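You operate a simulated robot arm through the tools that you are given. There is no shell and no other tool. Be economical: measure what you need, move in short steps, check, and stop when the job is done.

You are at the controls of a simulated two-armed robot. One attempt, no reset.

Task
Move the short teal channel to the yellow tray, switch on the seam machine, run its plate HOME.
Fine: unload first; the guard stays shut; the channels on the bench stay.

It is judged by the outcome, as a careful person would: the job done as asked, and still so three seconds after it is handed in. It fails if anything else is knocked over, pushed out of place, dropped, spilled or broken.

Robot
Two 7-joint arms with two-finger parallel grippers on one trunk, on a base that drives. Base frame: it is fixed to the floor where the robot stands at the start and does not move with it; the origin is under the middle of the robot, x ahead of it, y to its left, z up. Readings come in m, degrees, newtons and seconds.
The left shoulder is at the start at [0.05, 0.165, 1.155], the right one opposite. With the tool pointing down near the work surface each hand reaches from about 0.24 to 0.7 m from the robot's upright axis, wherever it stands, measured 20 degrees to its own side. Places, roughly: inside of the yellow tray [0.5, 0, 0.9]; orange guard of the seam machine [0.4, -1.7, 1.1]; selector of the seam machine [0.3, -2, 1]; short purple channel, short red channel, short tea [0.5, -1.5, 1]; switch of the seam machine [0.3, -1.6, 1]. Payload 3.91 kg a hand.
The tool frame of a hand sits at the grasp point between the pads (the TCP): z along the fingers, y along the line on which they close. The tips reach 0.03 m beyond it. The gripper opens to 0.11 m. The fingers are 0.02 m wide and 0.01 m thick; the gripper's body (0.048 by 0.112 m) begins 0.055 m behind the TCP.
Orientation is that of the tool frame in the base frame, as [roll, pitch, yaw] about the fixed x, y, z axes, in that order (R = Rz(yaw) Ry(pitch) Rx(roll)). With the fingers straight down and closing along the base's y, the tool's x points along the base's -x, its y along +y and its z along -z.

Tools
- The arms move only by the tool nudge_tool. It takes "left_rows", "right_rows" or both (then of equal length, played together; a hand with none holds still); each is one flat list of numbers, 6 for each row, row after row: the shift along the tool's x, y, z in m, then the turn, a rotation vector about the tool's x, y, z in degrees. In form: [tx, ty, tz, ax, ay, az, tx, ty, tz, ax, ay, az, ...]. A call has 1 to 8 rows; each row shifts and turns the commanded pose from where the row before left it, along the tool's axes as they then stand. "left_jaw" and "right_jaw" are, for a hand that has rows, the gripper command, from -1 (fully open) to 1 (shut), values between in proportion, set as the call begins (left out, the last holds). A row lasts 0.2 s, in which the tool goes at most 0.05 m and 8.6 degrees; a call with a longer step from one row to the next is refused whole, and so is a gripper value outside its range. A pose out of reach is approached as far as the arm can. The call stops where the force on the tool passes 40 N (or 10 N more than at its start, if that is more) or the arm is blocked; 0.2 s more then pass. Each finger travels about 0.045 m/s and halts on what it meets, pressing with about 20 N; the grip force reading is that of the motor and also rises with nothing between the fingers. The clock runs only during rows and for 0.2 s after the last one: add rows that do not move to give the fingers time. It gives the time, the measured TCP pose, the force on the tool (base axes), the opening and the grip force at its end, in the units of the frame above (readings bear some noise), with the torque about the TCP (base axes, N m) and any sound that the robot's microphone picked up.
- Cameras (640 x 400 px; columns grow to the right, rows downward): "scene" is now at [0.1122, -0.0108, 1.3362]; the picture's right is [-0.11, -0.99, 0.00], its down [-0.55, 0.06, -0.83] and it looks along [0.83, -0.09, -0.55] (base axes); focal length 256 px, centre (320, 200). "left" rides on the left gripper at [0.072, -0.017, -0.103] in its tool frame; the picture's right is [0.23, 0.97, 0.00], its down [-0.76, 0.18, -0.62] and it looks along [-0.61, 0.14, 0.78] (tool axes); focal length 222 px, centre (320, 200). "right" rides on the right gripper at [0.072, 0.017, -0.103] in its tool frame; the picture's right is [-0.23, 0.97, 0.00], its down [-0.76, -0.18, -0.62] and it looks along [-0.61, -0.14, 0.78] (tool axes); focal length 222 px, centre (320, 200). There is no depth. A picture from a camera that has moved, and an enlarged one, comes with that camera's place and axes in the base frame and with its lens. The place of the scene camera against the robot may be out by one fixed shift of up to 0.018 m in any direction.
- camera(camera): a new picture of that camera. It takes no simulated time.
- move_column(by): slides the trunk up (or, below 0, down) by that many m; the arms and the scene camera ride with it, the base frame stays. It gives what a move gives, with no picture.
- drive_base(legs): drives the robot by 1 to 6 legs, each [ahead, left, turn to the left] in m, m and degrees, along the robot's own axes; the way and the turn of a leg run together, so that a leg with both is an arc; at most 1.5 m and 180 degrees a leg. The arms and the cameras ride along, it lands a little off, and it stops where it bumps. It gives what a move gives.
- pan_tilt(pan, tilt): turns the head with the scene camera to pan (to the left, within 80 degrees either way) and tilt (down, from -29 to 69), counted from straight ahead of the robot. It gives what a move gives.
- close_up(camera, box): a new picture of the part [left, top, right, bottom] of that camera's present view, enlarged. It takes no simulated time.
- finish_job(): hands the job in; it is judged then, once.

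Go step by step. Nothing tells you exact positions but the pictures and the camera data: compare them with the known pose of the tool, close in by small moves and look again before you grip or let go. The budget is 120 turns and 92 pictures, counting those below and the enlarged ones. Unless the task says otherwise, let go and move clear before handing in, and close with one line.

The tools are called after "Call:" as a command line: name --argument value ..., lists and objects as JSON in quotes. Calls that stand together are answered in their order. nudge_tool: Moves the arms, as the interface text tells. Its arguments: {"type":"object","properties":{"left_rows":{"type":"array","items":{"type":"number"}},"left_jaw":{"type":"number"},"right_rows":{"type":"array","items":{"type":"number"}},"right_jaw":{"type":"number"}},"required":[]} The other tools are called the same way: move_column (by) slides the trunk up or down; drive_base (legs) drives the base; pan_tilt (pan, tilt) turns the head that bears the scene camera; camera (camera) takes a picture; close_up (camera, box) takes an enlarged picture of a part of a camera's view; finish_job () hands the job in.

At the start:

```text
time_s: 0.0
left_ee_pos: [0.5388, 0.1486, 1.0906]
left_orientation: [-179.9, -0.1, -179.9]
left_force: [0.1, -0.8, -0.3]
left_wrist_torque: [-0.01, -0.02, -0.04]
left_opening: 0.11
left_grasp_force: 0.1
right_ee_pos: [0.307, -0.1705, 1.194]
right_orientation: [180.0, -0.1, 180.0]
right_force: [0.0, 0.5, -0.7]
right_wrist_torque: [0.0, -0.03, 0.0]
right_opening: 0.1101
right_grasp_force: 0.1
trunk travel left (down, up): [-0.375, 0.128]
robot x, y, heading: [-0.0012, 0.0007, -0.2]
head pan, tilt: [-6.4, 33.6]
```

scene: 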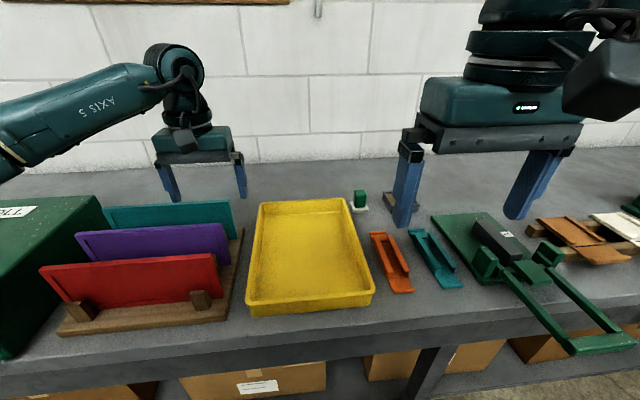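
right: 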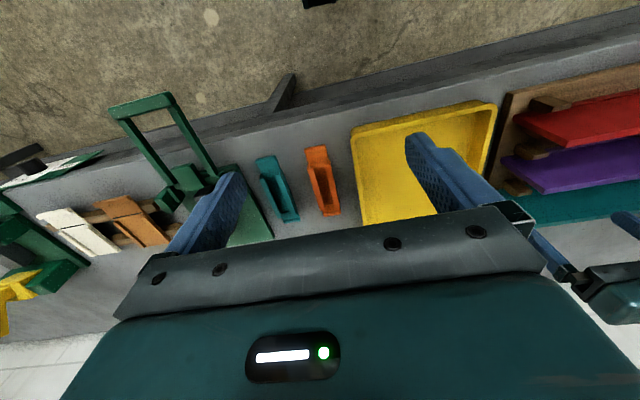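
left: 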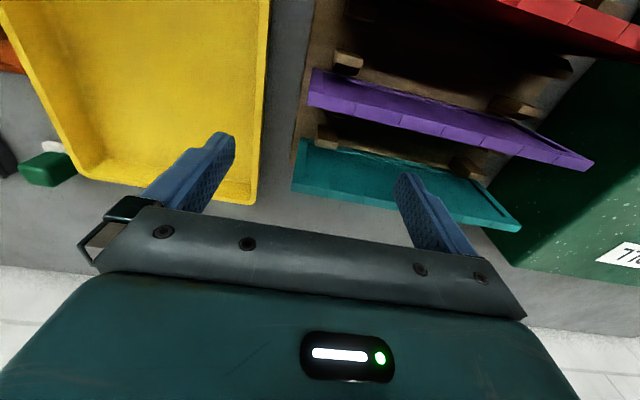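

I see the yellow tray ahead and bench channels beside it; the seam machine is about 1.6 m to my right. I'll drive right alongside the bench, keeping distance, after first looking that way.

Call:
pan_tilt --pan -65 --tilt 25

Call:
camera --camera "scene"

```text
time_s: 1.3
left_ee_pos: [0.539, 0.1493, 1.0909]
left_orientation: [-179.9, 0.0, 180.0]
left_force: [0.7, 0.0, -0.5]
left_wrist_torque: [0.0, -0.02, -0.01]
left_opening: 0.1101
left_grasp_force: 0.1
right_ee_pos: [0.3077, -0.1724, 1.1937]
right_orientation: [180.0, -0.1, 179.9]
right_force: [-0.1, 0.5, 0.5]
right_wrist_torque: [0.01, -0.01, 0.02]
right_opening: 0.1096
right_grasp_force: 0.0
trunk travel left (down, up): [-0.375, 0.128]
robot x, y, heading: [-0.0019, 0.0017, 0.0]
head pan, tilt: [-65.0, 25.0]
```

```text
88 pictures are left
camera scene: at [0.0629, -0.0845, 1.3497], right [-0.91, -0.42, 0.0], down [-0.18, 0.38, -0.91], along [0.38, -0.82, -0.42], focal length 256 px, centre (320, 200)
```

scene: 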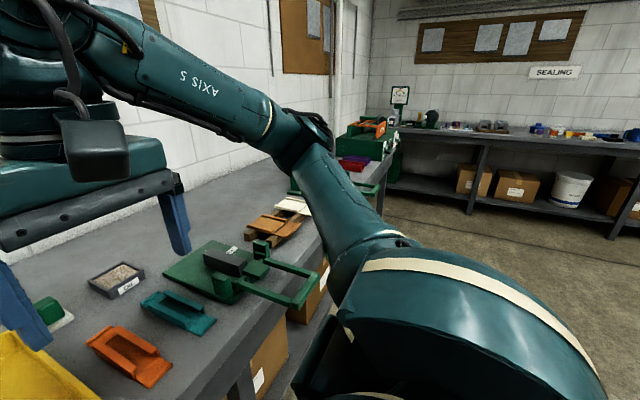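

The bench runs along y to the machine and the floor is clear. I'll back off a little, then go sideways and look.

Call:
drive_base --legs '[[-0.3, 0, 0], [0, -1.4, 0]]'

Call:
pan_tilt --pan -20 --tilt 30

Call:
camera --camera "scene"

Call:
camera --camera "right"

```text
time_s: 9.9
left_ee_pos: [0.2531, -1.2373, 1.0912]
left_orientation: [180.0, 0.0, -178.5]
left_force: [-0.9, 0.2, 0.3]
left_wrist_torque: [0.03, 0.01, -0.03]
left_opening: 0.1101
left_grasp_force: 0.0
right_ee_pos: [0.0281, -1.5644, 1.1932]
right_orientation: [179.8, 0.0, -178.6]
right_force: [-0.6, 1.5, -0.2]
right_wrist_torque: [-0.05, 0.03, 0.02]
right_opening: 0.1102
right_grasp_force: 0.0
trunk travel left (down, up): [-0.375, 0.128]
robot x, y, heading: [-0.2832, -1.4019, 1.3]
head pan, tilt: [-65.0, 25.0]
```

```text
time_s: 11.0
left_ee_pos: [0.2515, -1.237, 1.0917]
left_orientation: [180.0, -0.1, -178.5]
left_force: [-0.1, 0.4, -0.5]
left_wrist_torque: [0.01, 0.03, -0.04]
left_opening: 0.1101
left_grasp_force: 0.0
right_ee_pos: [0.0285, -1.5643, 1.1942]
right_orientation: [179.9, -0.1, -178.5]
right_force: [-0.1, 0.6, 0.0]
right_wrist_torque: [-0.01, -0.01, -0.02]
right_opening: 0.1098
right_grasp_force: 0.1
trunk travel left (down, up): [-0.375, 0.128]
robot x, y, heading: [-0.2819, -1.4029, 1.7]
head pan, tilt: [-20.0, 30.0]
```

```text
87 pictures are left
camera scene: at [-0.1746, -1.4294, 1.3418], right [-0.32, -0.95, 0.0], down [-0.47, 0.16, -0.87], along [0.82, -0.28, -0.5], focal length 256 px, centre (320, 200)
```

scene: 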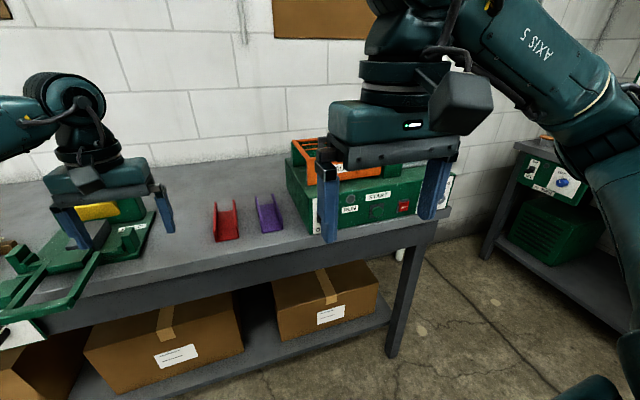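

```text
86 pictures are left
camera right: at [-0.0461, -1.5497, 1.2975], right [0.2, 0.98, 0.0], down [0.77, -0.16, 0.62], along [0.61, -0.12, -0.78], focal length 222 px, centre (320, 200)
```

right: 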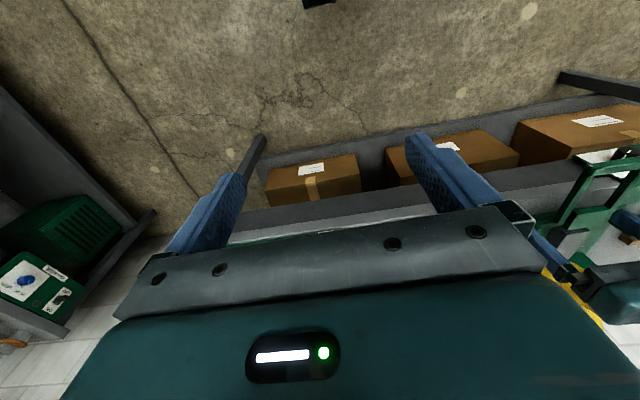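

The machine with the orange guard is behind my right arm. I'll zoom in.

Call:
close_up --camera "scene" --box '[190, 120, 470, 295]'

Call:
close_up --camera "scene" --box '[440, 130, 640, 255]'

```text
2.29 times, centred on (330, 208) of scene
camera zoom: at [-0.1746, -1.4294, 1.3418], right [-0.32, -0.95, 0.0], down [-0.47, 0.16, -0.87], along [0.82, -0.28, -0.5], focal length 585 px, centre (297, 183)
```

zoom: 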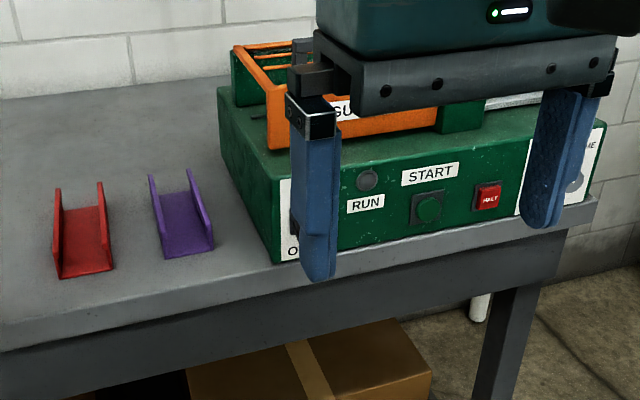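

```text
3.20 times, centred on (540, 192) of scene
camera zoom: at [-0.1746, -1.4294, 1.3418], right [-0.32, -0.95, 0.0], down [-0.47, 0.16, -0.87], along [0.82, -0.28, -0.5], focal length 819 px, centre (-384, 224)
```

zoom: 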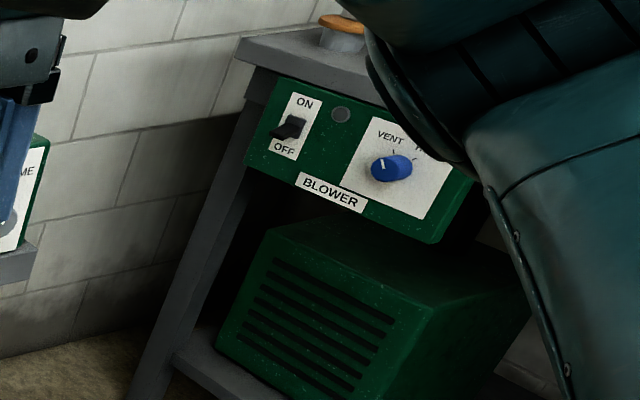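

The machine shows RUN, START (green), HALT (red), a switch at left and the selector at right. I'll swing the right hand aside to get an open view.

Call:
nudge_tool --right_rows '[0, -0.05, 0, 0, 0, 0, 0, -0.05, 0, 0, 0, 0, 0, -0.05, 0, 0, 0, 0, 0, -0.05, 0, 0, 0, 0, 0, -0.05, 0, 0, 0, 0, 0, -0.05, 0, 0, 0, 0]'

Call:
camera --camera "scene"

```text
time_s: 12.4
left_ee_pos: [0.2516, -1.2385, 1.0912]
left_orientation: [-180.0, 0.0, -178.5]
left_force: [0.3, -0.5, -0.6]
left_wrist_torque: [0.0, 0.02, 0.02]
left_opening: 0.1103
left_grasp_force: 0.1
right_ee_pos: [0.068, -1.8477, 1.1839]
right_orientation: [179.8, 0.0, -178.5]
right_force: [0.3, -0.5, 0.3]
right_wrist_torque: [0.03, 0.0, 0.01]
right_opening: 0.1097
right_grasp_force: 0.1
right hand out of reach, approached as far as the arm can: row 5, 6
trunk travel left (down, up): [-0.375, 0.128]
robot x, y, heading: [-0.2831, -1.4022, 1.5]
head pan, tilt: [-20.0, 30.0]
```

```text
83 pictures are left
camera scene: at [-0.1747, -1.4299, 1.3417], right [-0.32, -0.95, 0.0], down [-0.47, 0.16, -0.87], along [0.82, -0.27, -0.5], focal length 256 px, centre (320, 200)
```

scene: 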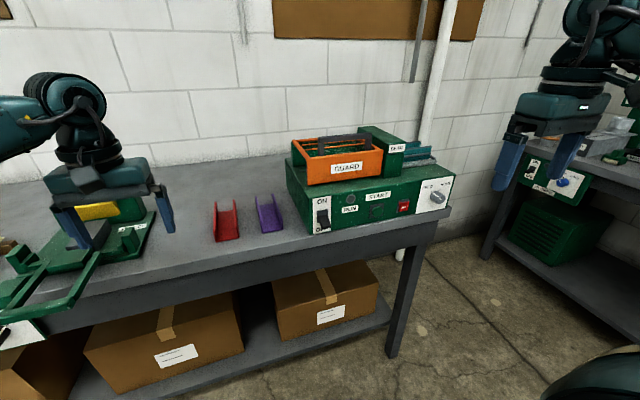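

Call:
close_up --camera "scene" --box '[270, 110, 470, 235]'

```text
3.20 times, centred on (370, 172) of scene
camera zoom: at [-0.1747, -1.4299, 1.3417], right [-0.32, -0.95, 0.0], down [-0.47, 0.16, -0.87], along [0.82, -0.27, -0.5], focal length 819 px, centre (160, 288)
```

zoom: 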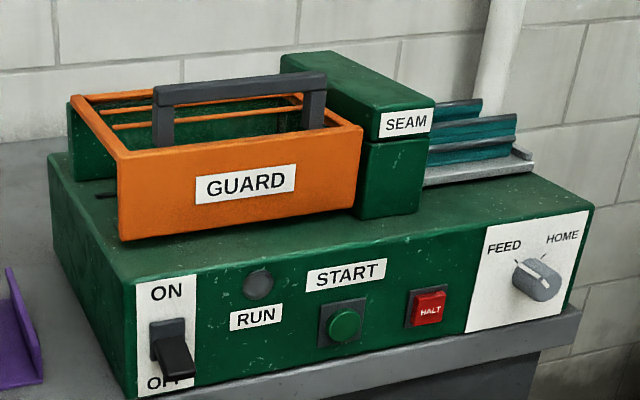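

The teal channel sits on the plate at the right end of the machine. I'll retract and raise the left hand, bring the right hand back in, then drive up to the machine.

Call:
nudge_tool --left_rows '[0.04, 0, -0.025, 0, 0, 0, 0.04, 0, -0.025, 0, 0, 0, 0.04, 0, -0.025, 0, 0, 0, 0.04, 0, -0.025, 0, 0, 0, 0.04, 0, -0.025, 0, 0, 0]' --right_rows '[0, 0.04, -0.02, 0, 0, 0, 0, 0.04, -0.02, 0, 0, 0, 0, 0.02, -0.02, 0, 0, 0, 0, 0, 0, 0, 0, 0, 0, 0, 0, 0, 0, 0]'

Call:
drive_base --legs '[[0, -0.33, -1.5], [0.18, 0, 0]]'

Call:
pan_tilt --pan -15 --tilt 40

Call:
camera --camera "scene"

Call:
camera --camera "right"

```text
time_s: 13.6
left_ee_pos: [0.0492, -1.2416, 1.2175]
left_orientation: [-179.9, 0.0, -178.4]
left_force: [-0.5, -0.5, -0.3]
left_wrist_torque: [0.0, -0.05, 0.03]
left_opening: 0.1102
left_grasp_force: 0.1
right_ee_pos: [0.0659, -1.7477, 1.2443]
right_orientation: [179.9, -0.1, -178.6]
right_force: [-0.8, -0.9, 0.0]
right_wrist_torque: [0.02, 0.02, 0.0]
right_opening: 0.1101
right_grasp_force: 0.0
trunk travel left (down, up): [-0.375, 0.128]
robot x, y, heading: [-0.2858, -1.4001, 1.6]
head pan, tilt: [-20.0, 30.0]
```

```text
time_s: 16.9
left_ee_pos: [0.2357, -1.582, 1.2165]
left_orientation: [179.9, 0.0, 179.8]
left_force: [0.3, 0.1, -0.2]
left_wrist_torque: [-0.01, 0.0, 0.0]
left_opening: 0.1099
left_grasp_force: 0.1
right_ee_pos: [0.2376, -2.0882, 1.2444]
right_orientation: [179.8, 0.0, 179.8]
right_force: [-0.4, 0.4, 0.2]
right_wrist_torque: [0.0, 0.02, -0.01]
right_opening: 0.1098
right_grasp_force: 0.0
trunk travel left (down, up): [-0.375, 0.128]
robot x, y, heading: [-0.1052, -1.7272, -0.1]
head pan, tilt: [-20.0, 30.0]
```

```text
time_s: 17.6
left_ee_pos: [0.235, -1.5811, 1.217]
left_orientation: [-179.9, 0.0, 179.7]
left_force: [0.0, -0.3, 0.8]
left_wrist_torque: [0.03, -0.01, -0.03]
left_opening: 0.11
left_grasp_force: 0.0
right_ee_pos: [0.2367, -2.0886, 1.2452]
right_orientation: [179.8, -0.1, 179.6]
right_force: [-0.9, 0.3, 0.4]
right_wrist_torque: [-0.01, 0.01, 0.01]
right_opening: 0.1099
right_grasp_force: 0.0
trunk travel left (down, up): [-0.375, 0.128]
robot x, y, heading: [-0.1064, -1.7324, -0.1]
head pan, tilt: [-15.0, 40.0]
```

```text
81 pictures are left
camera scene: at [0.0014, -1.7544, 1.3265], right [-0.26, -0.96, 0.0], down [-0.62, 0.17, -0.77], along [0.74, -0.2, -0.64], focal length 256 px, centre (320, 200)
```

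scene: 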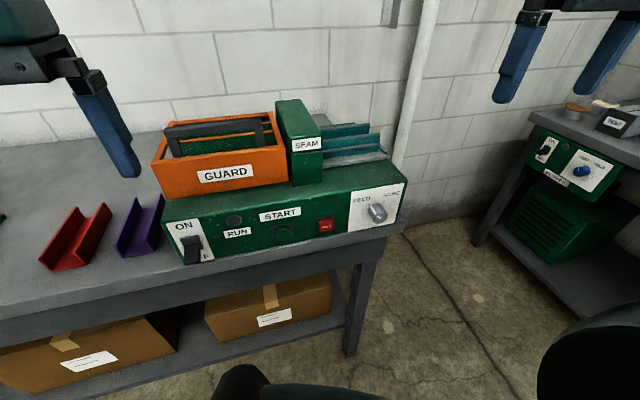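

```text
80 pictures are left
camera right: at [0.1632, -2.0721, 1.3481], right [0.23, 0.97, 0.0], down [0.76, -0.18, 0.62], along [0.61, -0.14, -0.78], focal length 222 px, centre (320, 200)
```

right: 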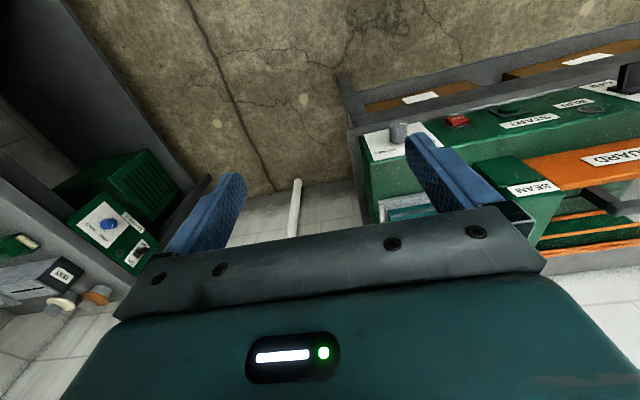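

Now I'm in front of the machine with a clear view. I'll zoom on the plate, channel and controls.

Call:
close_up --camera "scene" --box '[270, 85, 430, 185]'

Call:
close_up --camera "scene" --box '[150, 170, 420, 339]'

Call:
close_up --camera "right" --box '[350, 100, 510, 230]'

```text
4.00 times, centred on (350, 135) of scene
camera zoom: at [0.0014, -1.7544, 1.3265], right [-0.26, -0.96, 0.0], down [-0.62, 0.17, -0.77], along [0.74, -0.2, -0.64], focal length 1024 px, centre (200, 460)
```

zoom: 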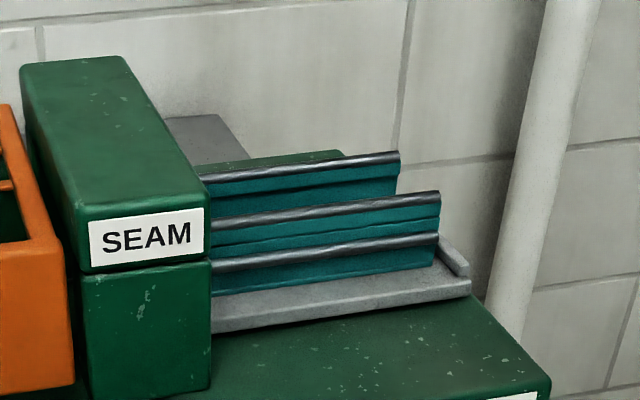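

```text
2.37 times, centred on (285, 254) of scene
camera zoom: at [0.0014, -1.7544, 1.3265], right [-0.26, -0.96, 0.0], down [-0.62, 0.17, -0.77], along [0.74, -0.2, -0.64], focal length 606 px, centre (403, 71)
```

zoom: 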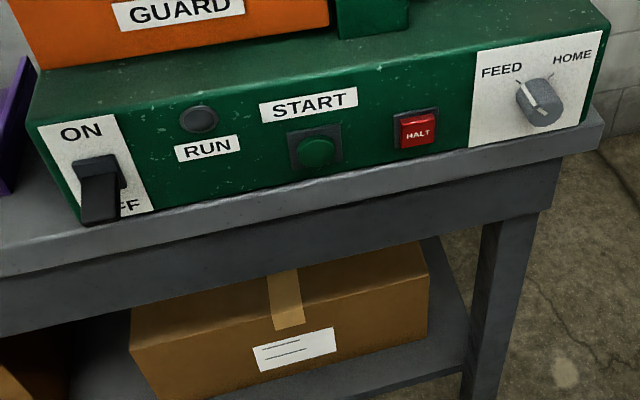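

```text
3.08 times, centred on (430, 165) of right
camera zoom: at [0.1632, -2.0721, 1.3481], right [0.23, 0.97, 0.0], down [0.76, -0.18, 0.62], along [0.61, -0.14, -0.78], focal length 684 px, centre (-18, 308)
```

zoom: 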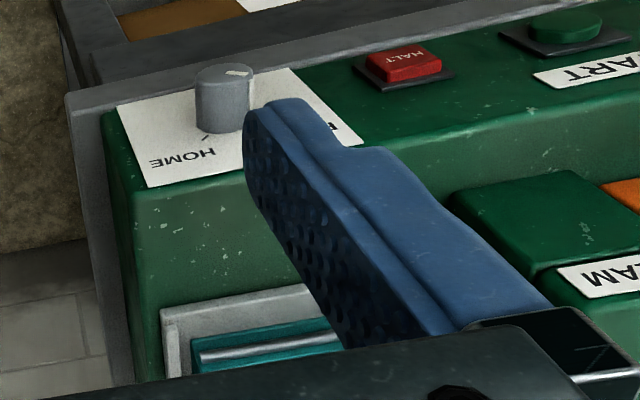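

Triangulating puts the plate's near right corner at about (0.425, -2.02, 1.047), with the head's right face near y=-1.865. I'll bring the right hand over the channel for a view from above.

Call:
nudge_tool --right_rows '[-0.035, 0.03, 0, 0, 0, 0, -0.035, 0.03, 0, 0, 0, 0, -0.035, 0.03, 0, 0, 0, 0, -0.035, 0.03, 0, 0, 0, 0, 0, 0, 0, 0, 0, 0]'

Call:
camera --camera "right"

```text
time_s: 18.8
left_ee_pos: [0.2347, -1.5826, 1.2175]
left_orientation: [180.0, 0.1, 179.8]
left_force: [-0.7, -0.3, 0.3]
left_wrist_torque: [-0.01, -0.01, 0.03]
left_opening: 0.1101
left_grasp_force: 0.2
right_ee_pos: [0.3764, -1.9687, 1.2479]
right_orientation: [179.8, 0.0, 179.8]
right_force: [-0.1, 1.0, 0.0]
right_wrist_torque: [0.03, -0.02, -0.01]
right_opening: 0.1103
right_grasp_force: 0.1
trunk travel left (down, up): [-0.375, 0.128]
robot x, y, heading: [-0.1062, -1.7304, -0.1]
head pan, tilt: [-15.0, 40.0]
```

```text
76 pictures are left
camera right: at [0.3034, -1.9522, 1.3499], right [0.23, 0.97, 0.0], down [0.76, -0.18, 0.62], along [0.61, -0.14, -0.78], focal length 222 px, centre (320, 200)
```

right: 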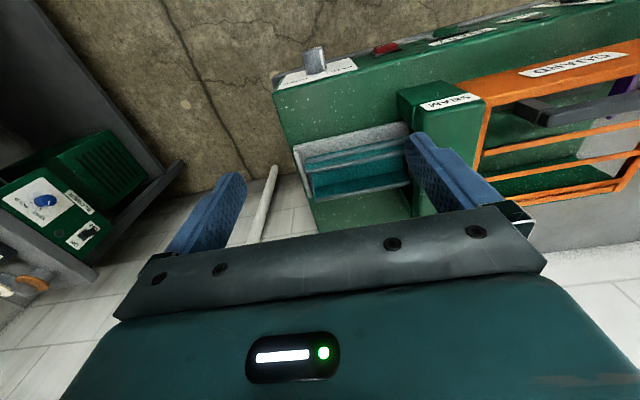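

Call:
close_up --camera "right" --box '[270, 110, 440, 216]'

```text
3.76 times, centred on (355, 163) of right
camera zoom: at [0.3034, -1.9522, 1.3499], right [0.23, 0.97, 0.0], down [0.76, -0.18, 0.62], along [0.61, -0.14, -0.78], focal length 836 px, centre (188, 339)
```

zoom: 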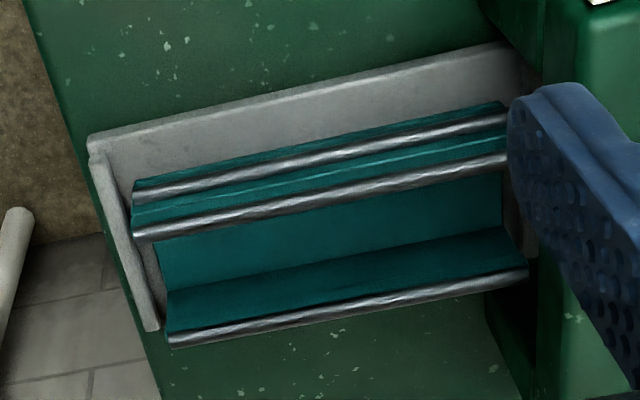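

The channel spans y -2.007…-1.870, x about 0.442…0.505, top z≈1.09, with its length along y. I'll turn the right hand 90° so it closes across x, centred over it.

Call:
nudge_tool --right_rows '[-0.049, 0.012, 0, 0, 0, 0, -0.049, 0.012, 0, 0, 0, 0, 0, 0, 0, 0, 0, -8.5, 0, 0, 0, 0, 0, -8.5, 0, 0, 0, 0, 0, -8.5, 0, 0, 0, 0, 0, -8.5, 0, 0, 0, 0, 0, -8.5, 0, 0, 0, 0, 0, -8.5]'

Call:
nudge_tool --right_rows '[0, 0, 0, 0, 0, -7.8, 0, 0, 0, 0, 0, -7.8, 0, 0, 0, 0, 0, -7.8, 0, 0, 0, 0, 0, -7.8, 0, 0, 0, 0, 0, -7.8, 0, 0, 0, 0, 0, 0]'

Call:
camera --camera "right"

Call:
camera --camera "scene"

```text
refused: row 1 steps farther than a row can; nothing moved
```

```text
time_s: 20.2
left_ee_pos: [0.2347, -1.5833, 1.216]
left_orientation: [180.0, 0.0, 179.7]
left_force: [1.0, -1.1, -0.4]
left_wrist_torque: [-0.01, -0.02, 0.04]
left_opening: 0.1102
left_grasp_force: 0.1
right_ee_pos: [0.3607, -1.9557, 1.2349]
right_orientation: [179.9, 0.1, -141.4]
right_force: [0.7, 0.7, 0.0]
right_wrist_torque: [0.02, 0.0, 0.0]
right_opening: 0.1098
right_grasp_force: 0.0
right hand out of reach, approached as far as the arm can: row 5
trunk travel left (down, up): [-0.375, 0.128]
robot x, y, heading: [-0.1071, -1.7279, -0.3]
head pan, tilt: [-15.0, 40.0]
```

```text
74 pictures are left
camera right: at [0.2927, -1.989, 1.3379], right [-0.43, 0.9, 0.0], down [0.71, 0.33, 0.62], along [0.56, 0.27, -0.78], focal length 222 px, centre (320, 200)
```

right: 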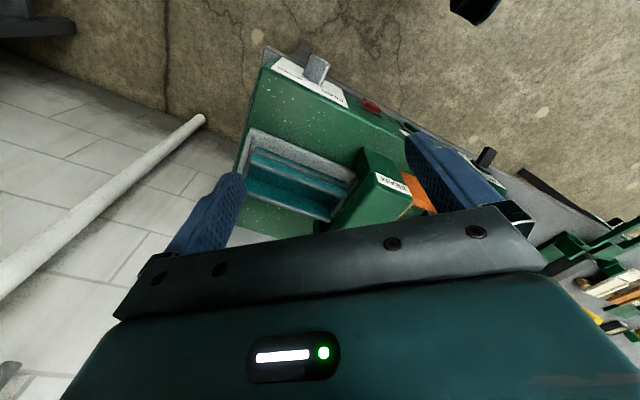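

```text
73 pictures are left
camera scene: at [0.0016, -1.7543, 1.3264], right [-0.26, -0.96, 0.0], down [-0.62, 0.17, -0.77], along [0.74, -0.2, -0.64], focal length 256 px, centre (320, 200)
```

scene: 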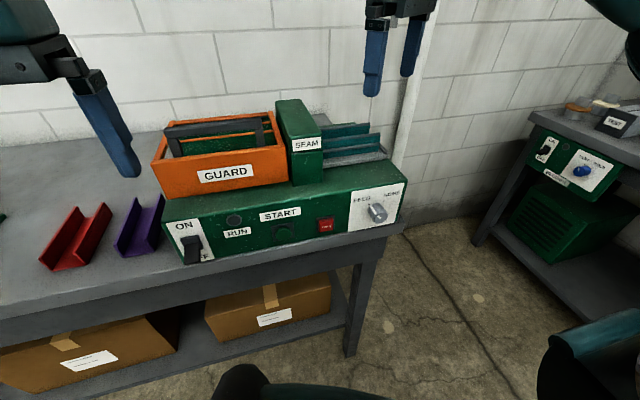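

The right arm reached its limit at this height. Raising the trunk and moving slightly closer should give more room.

Call:
move_column --by 0.12

Call:
drive_base --legs '[[0.08, 0, 0]]'

Call:
nudge_tool --right_rows '[0, 0, 0.04, 0, 0, -8, 0, 0, 0.04, 0, 0, -8, 0, 0, 0.04, 0, 0, -8, 0, 0, 0, 0, 0, -8.5, 0, 0, 0, 0, 0, -8.5, 0, 0, 0, 0, 0, -8.5, 0, 0, 0, 0, 0, 0]'

```text
time_s: 21.7
left_ee_pos: [0.2346, -1.5821, 1.3373]
left_orientation: [180.0, 0.0, 179.7]
left_force: [-0.1, 1.0, -0.6]
left_wrist_torque: [-0.01, -0.01, -0.02]
left_opening: 0.1099
left_grasp_force: 0.1
right_ee_pos: [0.3605, -1.9568, 1.3549]
right_orientation: [179.9, 0.1, -141.5]
right_force: [0.1, 0.5, -0.3]
right_wrist_torque: [-0.01, 0.01, -0.02]
right_opening: 0.11
right_grasp_force: 0.1
trunk travel left (down, up): [-0.495, 0.008]
robot x, y, heading: [-0.1005, -1.7313, -0.5]
head pan, tilt: [-15.0, 40.0]
```

```text
time_s: 22.8
left_ee_pos: [0.3165, -1.5826, 1.3368]
left_orientation: [-180.0, 0.0, 179.8]
left_force: [0.8, 0.4, 0.1]
left_wrist_torque: [-0.02, -0.02, -0.01]
left_opening: 0.11
left_grasp_force: 0.1
right_ee_pos: [0.4432, -1.9557, 1.3541]
right_orientation: [179.8, 0.2, -141.4]
right_force: [-0.5, 0.4, 0.0]
right_wrist_torque: [0.02, 0.0, -0.01]
right_opening: 0.1102
right_grasp_force: 0.0
trunk travel left (down, up): [-0.495, 0.008]
robot x, y, heading: [-0.0206, -1.7349, -0.2]
head pan, tilt: [-15.0, 40.0]
```

```text
time_s: 24.4
left_ee_pos: [0.3147, -1.5824, 1.3355]
left_orientation: [179.9, 0.0, 179.8]
left_force: [0.1, 0.0, -0.8]
left_wrist_torque: [0.0, -0.01, -0.04]
left_opening: 0.11
left_grasp_force: 0.1
right_ee_pos: [0.2882, -1.8442, 1.2285]
right_orientation: [180.0, 0.2, -92.0]
right_force: [-0.1, -0.3, -0.1]
right_wrist_torque: [0.0, 0.03, 0.02]
right_opening: 0.1098
right_grasp_force: 0.1
right hand out of reach, approached as far as the arm can: row 1, 2, 3, 4, 5, 6
trunk travel left (down, up): [-0.495, 0.008]
robot x, y, heading: [-0.0247, -1.7297, -0.1]
head pan, tilt: [-15.0, 40.0]
```

That turning direction limits the arm; I'll turn the hand the other way (yaw +90), staying high.

Call:
nudge_tool --right_rows '[0, 0, -0.02, 0, 0, 8.5, 0, 0, 0, 0, 0, 8.5, 0, 0, 0, 0, 0, 8.5, 0, 0, 0, 0, 0, 8.5, 0, 0, 0, 0, 0, 8.5, 0, 0, 0, 0, 0, 8.5, 0, 0, 0, 0, 0, 8.5, 0, 0, 0, 0, 0, 8.5]'

Call:
nudge_tool --right_rows '[0, 0, 0, 0, 0, 8.5, 0, 0, 0, 0, 0, 8.5, 0, 0, 0, 0, 0, 8.5, 0, 0, 0, 0, 0, 8.5, 0, 0, 0, 0, 0, 8.5, 0, 0, 0, 0, 0, 8.5, 0, 0, 0, 0, 0, 8.5, 0, 0, 0, 0, 0, 8.5]'

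```text
time_s: 26.2
left_ee_pos: [0.3143, -1.5819, 1.3361]
left_orientation: [179.9, 0.0, 179.8]
left_force: [0.0, -0.5, 0.1]
left_wrist_torque: [0.02, 0.02, -0.01]
left_opening: 0.1099
left_grasp_force: 0.0
right_ee_pos: [0.288, -1.842, 1.2488]
right_orientation: [179.8, 0.1, -160.0]
right_force: [0.1, 0.8, -0.2]
right_wrist_torque: [-0.02, 0.0, 0.01]
right_opening: 0.1104
right_grasp_force: 0.0
trunk travel left (down, up): [-0.495, 0.008]
robot x, y, heading: [-0.0204, -1.7284, -0.5]
head pan, tilt: [-15.0, 40.0]
```

```text
time_s: 28.0
left_ee_pos: [0.3157, -1.5824, 1.3362]
left_orientation: [-180.0, 0.1, 179.8]
left_force: [0.5, 0.4, 0.2]
left_wrist_torque: [0.01, 0.0, 0.0]
left_opening: 0.1098
left_grasp_force: 0.1
right_ee_pos: [0.2891, -1.8434, 1.2488]
right_orientation: [179.8, -0.1, 132.0]
right_force: [0.7, -0.4, 1.3]
right_wrist_torque: [0.0, 0.0, -0.03]
right_opening: 0.1099
right_grasp_force: 0.0
trunk travel left (down, up): [-0.495, 0.008]
robot x, y, heading: [-0.0268, -1.7304, 0.0]
head pan, tilt: [-15.0, 40.0]
```

Call:
nudge_tool --right_rows '[0, 0, 0, 0, 0, 8.4, 0, 0, 0, 0, 0, 8.4, 0, 0, 0, 0, 0, 8.4, 0, 0, 0, 0, 0, 8.4, 0, 0, 0, 0, 0, 8.4]'

Call:
nudge_tool --right_rows '[-0.026, 0.04, 0, 0, 0, 0, -0.026, 0.04, 0, 0, 0, 0, -0.026, 0.035, 0, 0, 0, 0, -0.025, 0.035, 0, 0, 0, 0, 0, 0.035, 0, 0, 0, 0, 0, 0, 0, 0, 0, 0]'

```text
time_s: 29.2
left_ee_pos: [0.3157, -1.5828, 1.336]
left_orientation: [-180.0, -0.1, 179.9]
left_force: [-0.6, -0.1, 0.2]
left_wrist_torque: [-0.03, 0.01, -0.01]
left_opening: 0.1102
left_grasp_force: 0.1
right_ee_pos: [0.2903, -1.8442, 1.2494]
right_orientation: [180.0, -0.2, 90.0]
right_force: [0.2, -0.4, -0.1]
right_wrist_torque: [0.02, 0.03, 0.0]
right_opening: 0.11
right_grasp_force: 0.0
trunk travel left (down, up): [-0.495, 0.008]
robot x, y, heading: [-0.0214, -1.7338, -0.3]
head pan, tilt: [-15.0, 40.0]
```

```text
time_s: 30.6
left_ee_pos: [0.3144, -1.5835, 1.3368]
left_orientation: [179.9, 0.1, 179.8]
left_force: [-0.6, 0.2, -0.6]
left_wrist_torque: [0.02, 0.0, -0.04]
left_opening: 0.1102
left_grasp_force: 0.1
right_ee_pos: [0.4759, -1.9479, 1.2473]
right_orientation: [179.9, -0.2, 90.2]
right_force: [-0.4, 0.0, 0.0]
right_wrist_torque: [-0.03, 0.02, 0.02]
right_opening: 0.1099
right_grasp_force: 0.3
trunk travel left (down, up): [-0.495, 0.008]
robot x, y, heading: [-0.0285, -1.7298, -0.3]
head pan, tilt: [-15.0, 40.0]
```

The hand is over the channel with the closing direction along x. I'll look before descending.

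Call:
camera --camera "right"

Call:
camera --camera "scene"

```text
72 pictures are left
camera right: at [0.4907, -1.8765, 1.3503], right [0.97, -0.23, 0.0], down [-0.18, -0.76, 0.62], along [-0.14, -0.6, -0.78], focal length 222 px, centre (320, 200)
```

right: 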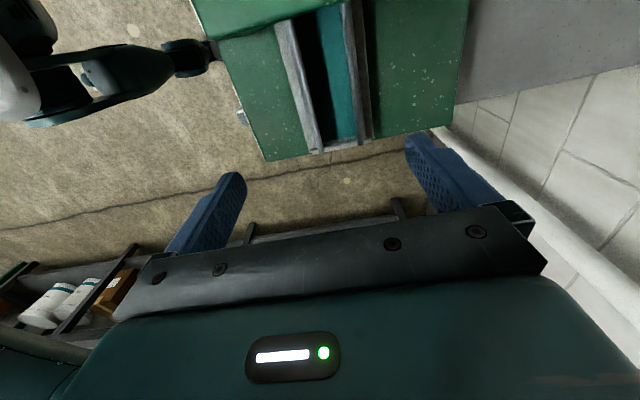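

```text
71 pictures are left
camera scene: at [0.0813, -1.755, 1.4465], right [-0.26, -0.96, 0.0], down [-0.62, 0.17, -0.77], along [0.74, -0.2, -0.64], focal length 256 px, centre (320, 200)
```

scene: 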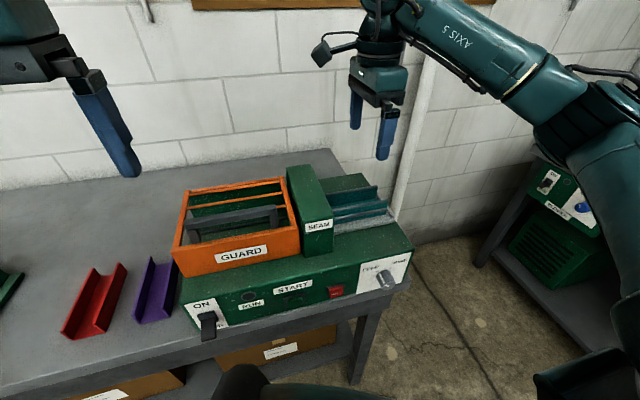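

Call:
close_up --camera "right" --box '[240, 0, 440, 170]'

Call:
close_up --camera "scene" --box '[280, 160, 430, 254]'

```text
2.35 times, centred on (340, 85) of right
camera zoom: at [0.4907, -1.8765, 1.3503], right [0.97, -0.23, 0.0], down [-0.18, -0.76, 0.62], along [-0.14, -0.6, -0.78], focal length 523 px, centre (273, 471)
```

zoom: 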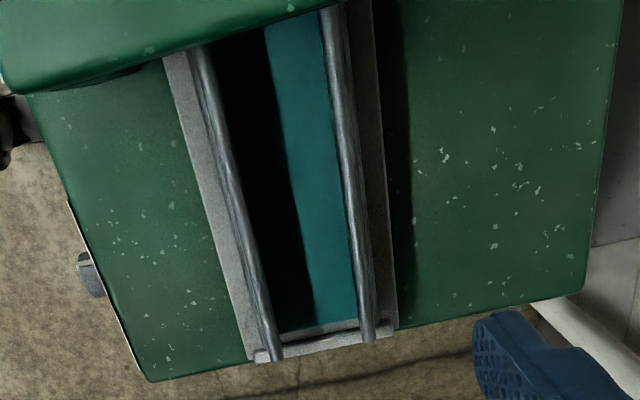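

```text
4.26 times, centred on (355, 207) of scene
camera zoom: at [0.0813, -1.755, 1.4465], right [-0.26, -0.96, 0.0], down [-0.62, 0.17, -0.77], along [0.74, -0.2, -0.64], focal length 1090 px, centre (171, 170)
```

zoom: 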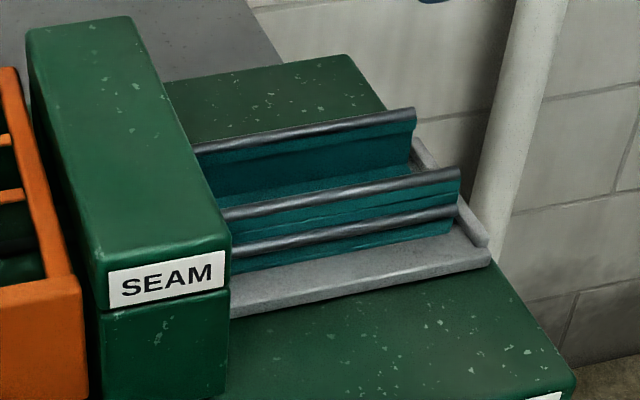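

The channel is a U with rolled beads, centred near x≈0.483. I'll descend with the fingers straddling it, in two stages.

Call:
nudge_tool --right_rows '[0, 0.007, 0.04, 0, 0, 0, 0.003, 0, 0.04, 0, 0, 0, 0, 0, 0.03, 0, 0, 0, 0, 0, 0, 0, 0, 0]' --right_jaw -1

Call:
close_up --camera "scene" --box '[280, 130, 440, 230]'

Call:
close_up --camera "right" --box '[140, 0, 520, 238]'

```text
time_s: 31.6
left_ee_pos: [0.3148, -1.5808, 1.3376]
left_orientation: [-180.0, 0.0, 179.8]
left_force: [-0.6, 0.0, 0.0]
left_wrist_torque: [0.02, 0.01, -0.01]
left_opening: 0.11
left_grasp_force: 0.0
right_ee_pos: [0.4819, -1.9428, 1.139]
right_orientation: [179.9, -0.1, 90.1]
right_force: [0.0, 0.0, 0.0]
right_wrist_torque: [-0.01, -0.02, 0.02]
right_opening: 0.1101
right_grasp_force: 0.0
trunk travel left (down, up): [-0.495, 0.008]
robot x, y, heading: [-0.0232, -1.734, -0.1]
head pan, tilt: [-15.0, 40.0]
```

```text
4.00 times, centred on (360, 180) of scene
camera zoom: at [0.0817, -1.7544, 1.4464], right [-0.26, -0.97, 0.0], down [-0.62, 0.17, -0.77], along [0.74, -0.2, -0.64], focal length 1024 px, centre (160, 280)
```

zoom: 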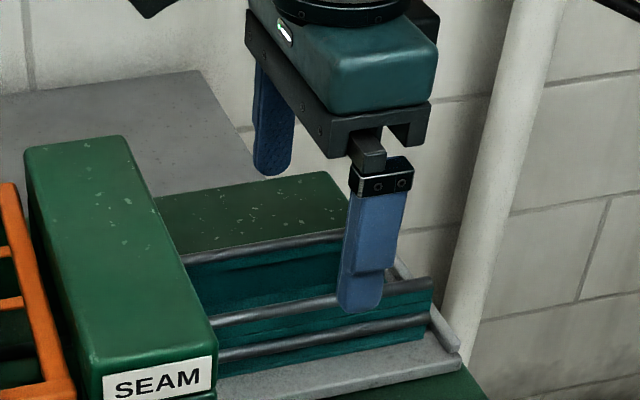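

```text
1.68 times, centred on (330, 119) of right
camera zoom: at [0.4971, -1.871, 1.242], right [0.97, -0.23, 0.0], down [-0.18, -0.76, 0.62], along [-0.14, -0.6, -0.78], focal length 373 px, centre (303, 336)
```

zoom: 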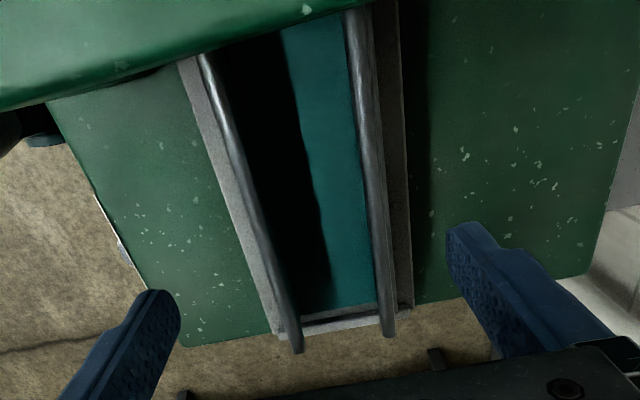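

Fingers straddle the channel; its centre is near x≈0.487. Descending to z≈1.087.

Call:
nudge_tool --right_rows '[0, 0.005, 0.02, 0, 0, 0, 0, 0, 0.02, 0, 0, 0, 0, 0, 0.012, 0, 0, 0, 0, 0, 0, 0, 0, 0]'

Call:
close_up --camera "scene" --box '[280, 130, 440, 230]'

Call:
close_up --camera "right" --box '[140, 0, 520, 238]'

```text
time_s: 32.6
left_ee_pos: [0.3155, -1.5807, 1.3365]
left_orientation: [-180.0, 0.0, 179.7]
left_force: [-0.5, -0.6, 0.6]
left_wrist_torque: [-0.04, 0.03, 0.01]
left_opening: 0.1098
left_grasp_force: 0.1
right_ee_pos: [0.4878, -1.9428, 1.0859]
right_orientation: [179.9, -0.2, 90.1]
right_force: [1.2, -0.3, 0.1]
right_wrist_torque: [-0.02, 0.0, 0.02]
right_opening: 0.1101
right_grasp_force: 0.1
trunk travel left (down, up): [-0.495, 0.008]
robot x, y, heading: [-0.0242, -1.7356, -0.1]
head pan, tilt: [-15.0, 40.0]
```

```text
4.00 times, centred on (360, 180) of scene
camera zoom: at [0.0818, -1.7545, 1.4464], right [-0.26, -0.97, 0.0], down [-0.62, 0.17, -0.77], along [0.74, -0.2, -0.64], focal length 1024 px, centre (160, 280)
```

zoom: 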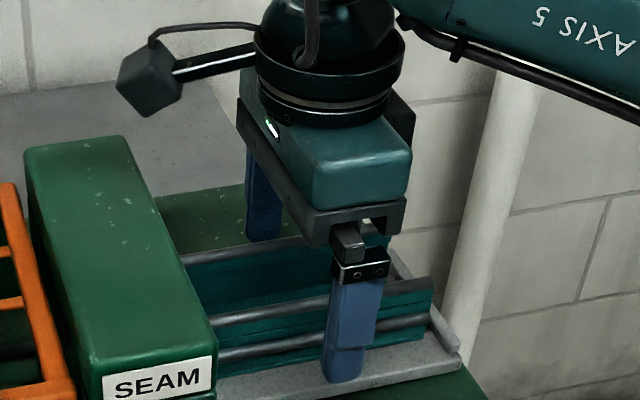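

```text
1.68 times, centred on (330, 119) of right
camera zoom: at [0.5022, -1.871, 1.1889], right [0.97, -0.23, 0.0], down [-0.18, -0.76, 0.62], along [-0.14, -0.6, -0.78], focal length 373 px, centre (303, 336)
```

zoom: 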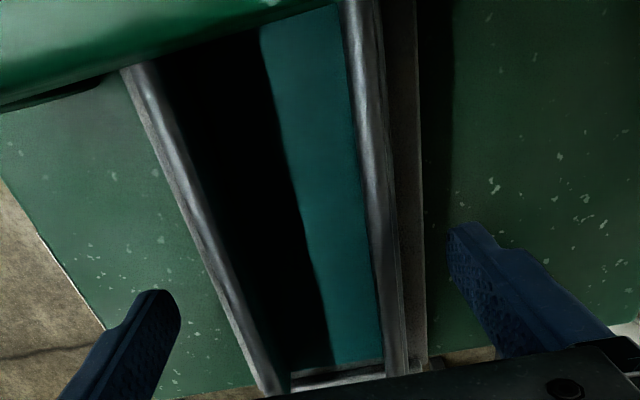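

Fingers are on both sides above the plate. Closing.

Call:
nudge_tool --right_rows '[0, 0, 0, 0, 0, 0, 0, 0, 0, 0, 0, 0, 0, 0, 0, 0, 0, 0, 0, 0, 0, 0, 0, 0, 0, 0, 0, 0, 0, 0, 0, 0, 0, 0, 0, 0]' --right_jaw 1

Call:
close_up --camera "scene" --box '[280, 130, 440, 230]'

```text
time_s: 34.0
left_ee_pos: [0.3139, -1.5813, 1.3362]
left_orientation: [-180.0, -0.1, 179.8]
left_force: [0.5, 0.5, 0.0]
left_wrist_torque: [-0.01, -0.04, -0.01]
left_opening: 0.11
left_grasp_force: 0.0
right_ee_pos: [0.4876, -1.9431, 1.0855]
right_orientation: [-180.0, -0.3, 90.1]
right_force: [-0.4, 0.1, 0.3]
right_wrist_torque: [0.0, -0.05, -0.01]
right_opening: 0.0595
right_grasp_force: 20.3
trunk travel left (down, up): [-0.495, 0.008]
robot x, y, heading: [-0.0223, -1.7339, -0.1]
head pan, tilt: [-15.0, 40.0]
```

```text
4.00 times, centred on (360, 180) of scene
camera zoom: at [0.0819, -1.7545, 1.4464], right [-0.26, -0.97, 0.0], down [-0.62, 0.17, -0.77], along [0.74, -0.2, -0.64], focal length 1024 px, centre (160, 280)
```

zoom: 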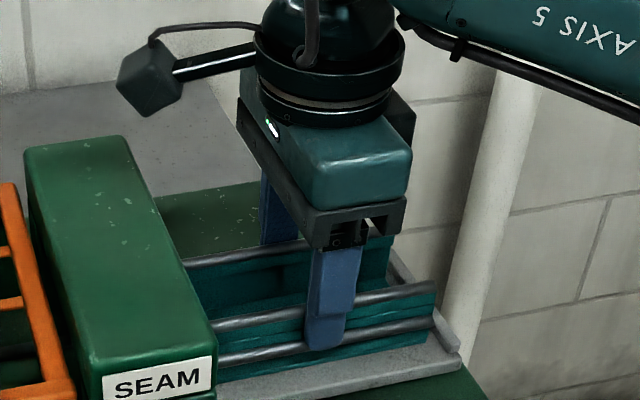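

Gripped at 59.5 mm. I'll lift slowly and check for resistance.

Call:
nudge_tool --right_rows '[0, 0, -0.008, 0, 0, 0, 0, 0, -0.01, 0, 0, 0, 0, 0, -0.012, 0, 0, 0, 0, 0, -0.02, 0, 0, 0, 0, 0, 0, 0, 0, 0]'

Call:
close_up --camera "scene" --box '[280, 110, 440, 230]'

```text
time_s: 35.2
left_ee_pos: [0.3147, -1.5823, 1.3359]
left_orientation: [-180.0, 0.0, 179.8]
left_force: [0.8, 0.0, 0.0]
left_wrist_torque: [0.0, 0.03, -0.03]
left_opening: 0.11
left_grasp_force: 0.0
right_ee_pos: [0.4863, -1.9427, 1.1353]
right_orientation: [179.9, -0.2, 90.0]
right_force: [0.3, 0.4, 1.2]
right_wrist_torque: [0.03, 0.0, 0.0]
right_opening: 0.0001
right_grasp_force: 20.1
trunk travel left (down, up): [-0.495, 0.008]
robot x, y, heading: [-0.0267, -1.7312, -0.2]
head pan, tilt: [-15.0, 40.0]
```

```text
3.33 times, centred on (360, 170) of scene
camera zoom: at [0.082, -1.7546, 1.4464], right [-0.26, -0.97, 0.0], down [-0.62, 0.17, -0.77], along [0.74, -0.2, -0.64], focal length 854 px, centre (187, 300)
```

zoom: 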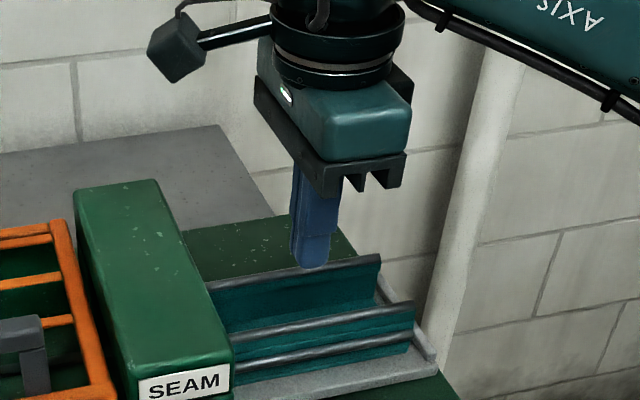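

The fingers slipped off; the channel stayed put. I need to see its shape better before trying again.

Call:
nudge_tool --right_rows '[0, 0, -0.04, 0, 0, 0, 0, 0, -0.04, 0, 0, 0, 0, 0, -0.02, 0, 0, 0]' --right_jaw -1

Call:
close_up --camera "scene" --box '[310, 165, 410, 228]'

Call:
close_up --camera "right" --box '[270, 0, 430, 150]'

```text
time_s: 36.0
left_ee_pos: [0.314, -1.5826, 1.3367]
left_orientation: [179.9, 0.1, 179.8]
left_force: [-0.2, -0.2, -0.5]
left_wrist_torque: [0.03, 0.01, 0.02]
left_opening: 0.1102
left_grasp_force: 0.0
right_ee_pos: [0.4871, -1.9428, 1.2374]
right_orientation: [180.0, -0.3, 90.1]
right_force: [-0.3, -0.4, -0.5]
right_wrist_torque: [0.03, 0.02, 0.03]
right_opening: 0.0688
right_grasp_force: 0.1
trunk travel left (down, up): [-0.495, 0.008]
robot x, y, heading: [-0.0254, -1.7333, -0.5]
head pan, tilt: [-15.0, 40.0]
```

```text
6.35 times, centred on (360, 196) of scene
camera zoom: at [0.0817, -1.7544, 1.4464], right [-0.26, -0.97, 0.0], down [-0.62, 0.17, -0.77], along [0.74, -0.2, -0.64], focal length 1626 px, centre (66, 222)
```

zoom: 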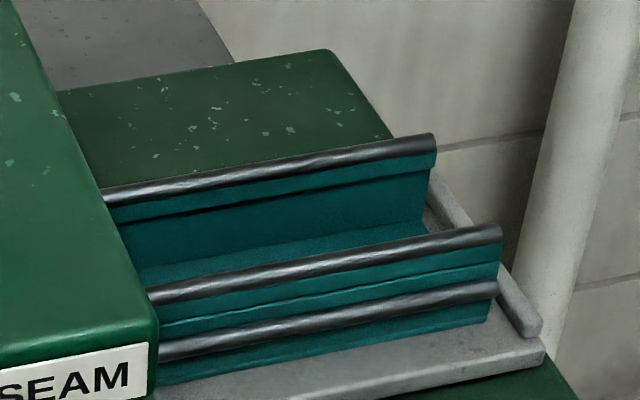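

```text
2.67 times, centred on (350, 75) of right
camera zoom: at [0.5016, -1.8717, 1.3404], right [0.97, -0.23, 0.0], down [-0.18, -0.76, 0.62], along [-0.14, -0.6, -0.78], focal length 592 px, centre (240, 533)
```

zoom: 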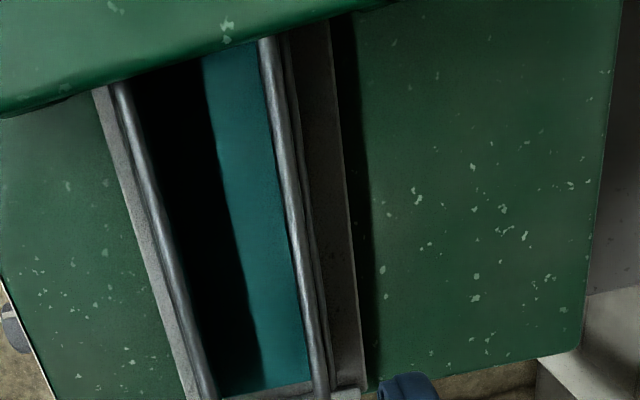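

The channel has glossy beads along its edges, and the pads were likely riding on them. I'll test a deeper grip with a tiny lift to learn what happens.

Call:
nudge_tool --right_rows '[0, 0, 0.04, 0, 0, 0, 0, 0, 0.04, 0, 0, 0, 0, 0, 0.04, 0, 0, 0, 0, 0, 0.025, 0, 0, 0, 0, 0, 0.01, 0, 0, 0, 0, 0, 0.002, 0, 0, 0, 0, 0, 0, 0, 0, 0]' --right_jaw -1

Call:
nudge_tool --right_rows '[0, 0, 0, 0, 0, 0, 0, 0, 0, 0, 0, 0, 0, 0, 0, 0, 0, 0, 0, 0, 0, 0, 0, 0, 0, 0, 0, 0, 0, 0, 0, 0, 0, 0, 0, 0]' --right_jaw 1

Call:
nudge_tool --right_rows '[0, 0, -0.003, 0, 0, 0, 0, 0, -0.003, 0, 0, 0]'

Call:
close_up --camera "scene" --box '[310, 165, 410, 228]'

Call:
close_up --camera "right" --box '[140, 0, 520, 238]'

```text
time_s: 37.6
left_ee_pos: [0.3168, -1.5824, 1.3366]
left_orientation: [180.0, -0.1, 179.9]
left_force: [0.2, -0.4, 0.2]
left_wrist_torque: [-0.01, 0.02, 0.02]
left_opening: 0.1099
left_grasp_force: 0.1
right_ee_pos: [0.4871, -1.9425, 1.0805]
right_orientation: [180.0, -0.2, 90.1]
right_force: [1.0, 0.3, -0.3]
right_wrist_torque: [0.05, 0.0, 0.02]
right_opening: 0.1102
right_grasp_force: 0.0
trunk travel left (down, up): [-0.495, 0.008]
robot x, y, heading: [-0.0225, -1.7315, -0.4]
head pan, tilt: [-15.0, 40.0]
```

```text
time_s: 39.0
left_ee_pos: [0.3161, -1.5822, 1.3358]
left_orientation: [-179.9, 0.0, 179.8]
left_force: [-0.2, -0.4, 0.7]
left_wrist_torque: [0.01, 0.01, 0.0]
left_opening: 0.1099
left_grasp_force: 0.0
right_ee_pos: [0.485, -1.942, 1.0794]
right_orientation: [180.0, -0.2, 90.1]
right_force: [0.2, -0.1, -0.4]
right_wrist_torque: [0.03, -0.03, 0.02]
right_opening: 0.06
right_grasp_force: 20.3
trunk travel left (down, up): [-0.495, 0.008]
robot x, y, heading: [-0.0271, -1.7344, -0.1]
head pan, tilt: [-15.0, 40.0]
```

```text
time_s: 39.6
left_ee_pos: [0.3148, -1.5813, 1.3361]
left_orientation: [-180.0, 0.0, 179.8]
left_force: [0.8, 0.7, 0.0]
left_wrist_torque: [-0.01, 0.07, -0.01]
left_opening: 0.1101
left_grasp_force: 0.0
right_ee_pos: [0.4867, -1.9426, 1.0852]
right_orientation: [179.9, -0.2, 90.1]
right_force: [0.3, -0.4, 0.5]
right_wrist_torque: [-0.02, 0.04, 0.02]
right_opening: 0.0596
right_grasp_force: 20.2
trunk travel left (down, up): [-0.495, 0.008]
robot x, y, heading: [-0.0279, -1.7279, -0.3]
head pan, tilt: [-15.0, 40.0]
```

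```text
6.35 times, centred on (360, 196) of scene
camera zoom: at [0.082, -1.7545, 1.4464], right [-0.26, -0.97, 0.0], down [-0.62, 0.17, -0.77], along [0.74, -0.2, -0.64], focal length 1626 px, centre (66, 222)
```

zoom: 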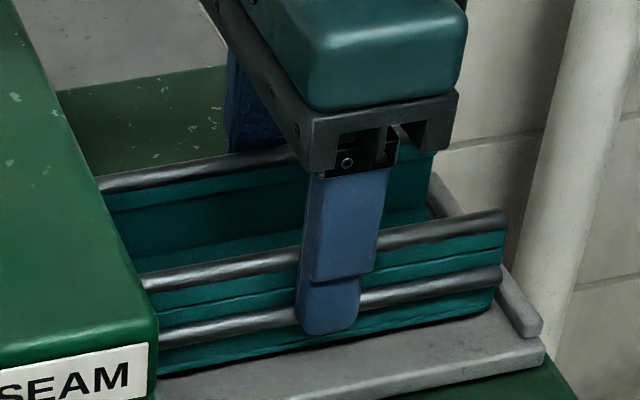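

```text
1.68 times, centred on (330, 119) of right
camera zoom: at [0.5023, -1.8713, 1.1889], right [0.97, -0.23, 0.0], down [-0.18, -0.76, 0.62], along [-0.14, -0.6, -0.78], focal length 373 px, centre (303, 336)
```

zoom: 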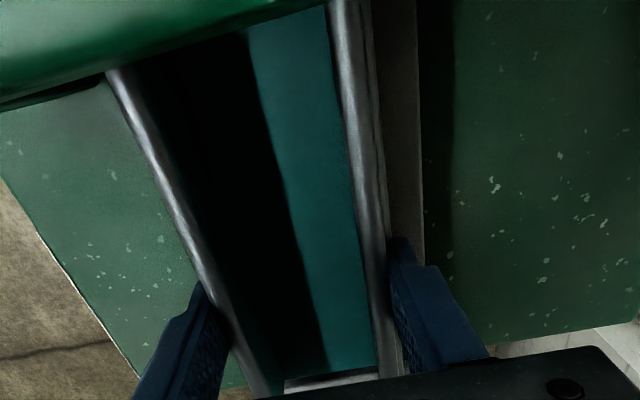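

The channel did rise about 5 mm, so it's free. The last lift may have been too brisk; I'll continue slowly and check.

Call:
nudge_tool --right_rows '[0, 0, -0.003, 0, 0, 0, 0, 0, -0.003, 0, 0, 0, 0, 0, -0.003, 0, 0, 0, 0, 0, -0.003, 0, 0, 0]'

Call:
close_up --camera "scene" --box '[310, 165, 410, 228]'

```text
time_s: 40.6
left_ee_pos: [0.3139, -1.5819, 1.3361]
left_orientation: [180.0, 0.0, 179.8]
left_force: [0.5, -0.1, -0.3]
left_wrist_torque: [0.0, 0.0, 0.0]
left_opening: 0.11
left_grasp_force: 0.0
right_ee_pos: [0.4872, -1.9424, 1.097]
right_orientation: [-180.0, -0.3, 90.1]
right_force: [0.1, -0.3, -1.1]
right_wrist_torque: [-0.02, -0.01, -0.03]
right_opening: 0.0596
right_grasp_force: 19.9
trunk travel left (down, up): [-0.495, 0.008]
robot x, y, heading: [-0.0242, -1.731, -0.2]
head pan, tilt: [-15.0, 40.0]
```

```text
6.35 times, centred on (360, 196) of scene
camera zoom: at [0.082, -1.7545, 1.4464], right [-0.26, -0.97, 0.0], down [-0.62, 0.17, -0.77], along [0.74, -0.2, -0.64], focal length 1626 px, centre (66, 222)
```

zoom: 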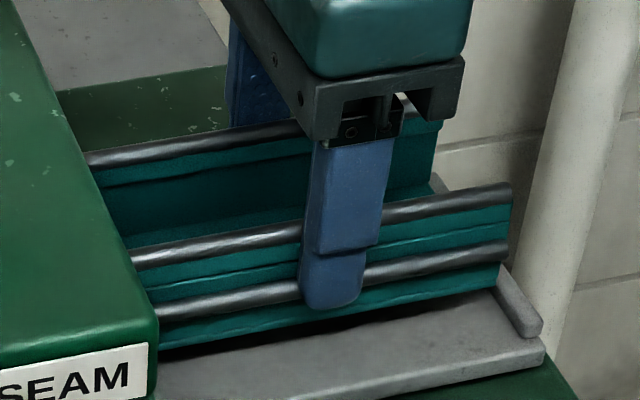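

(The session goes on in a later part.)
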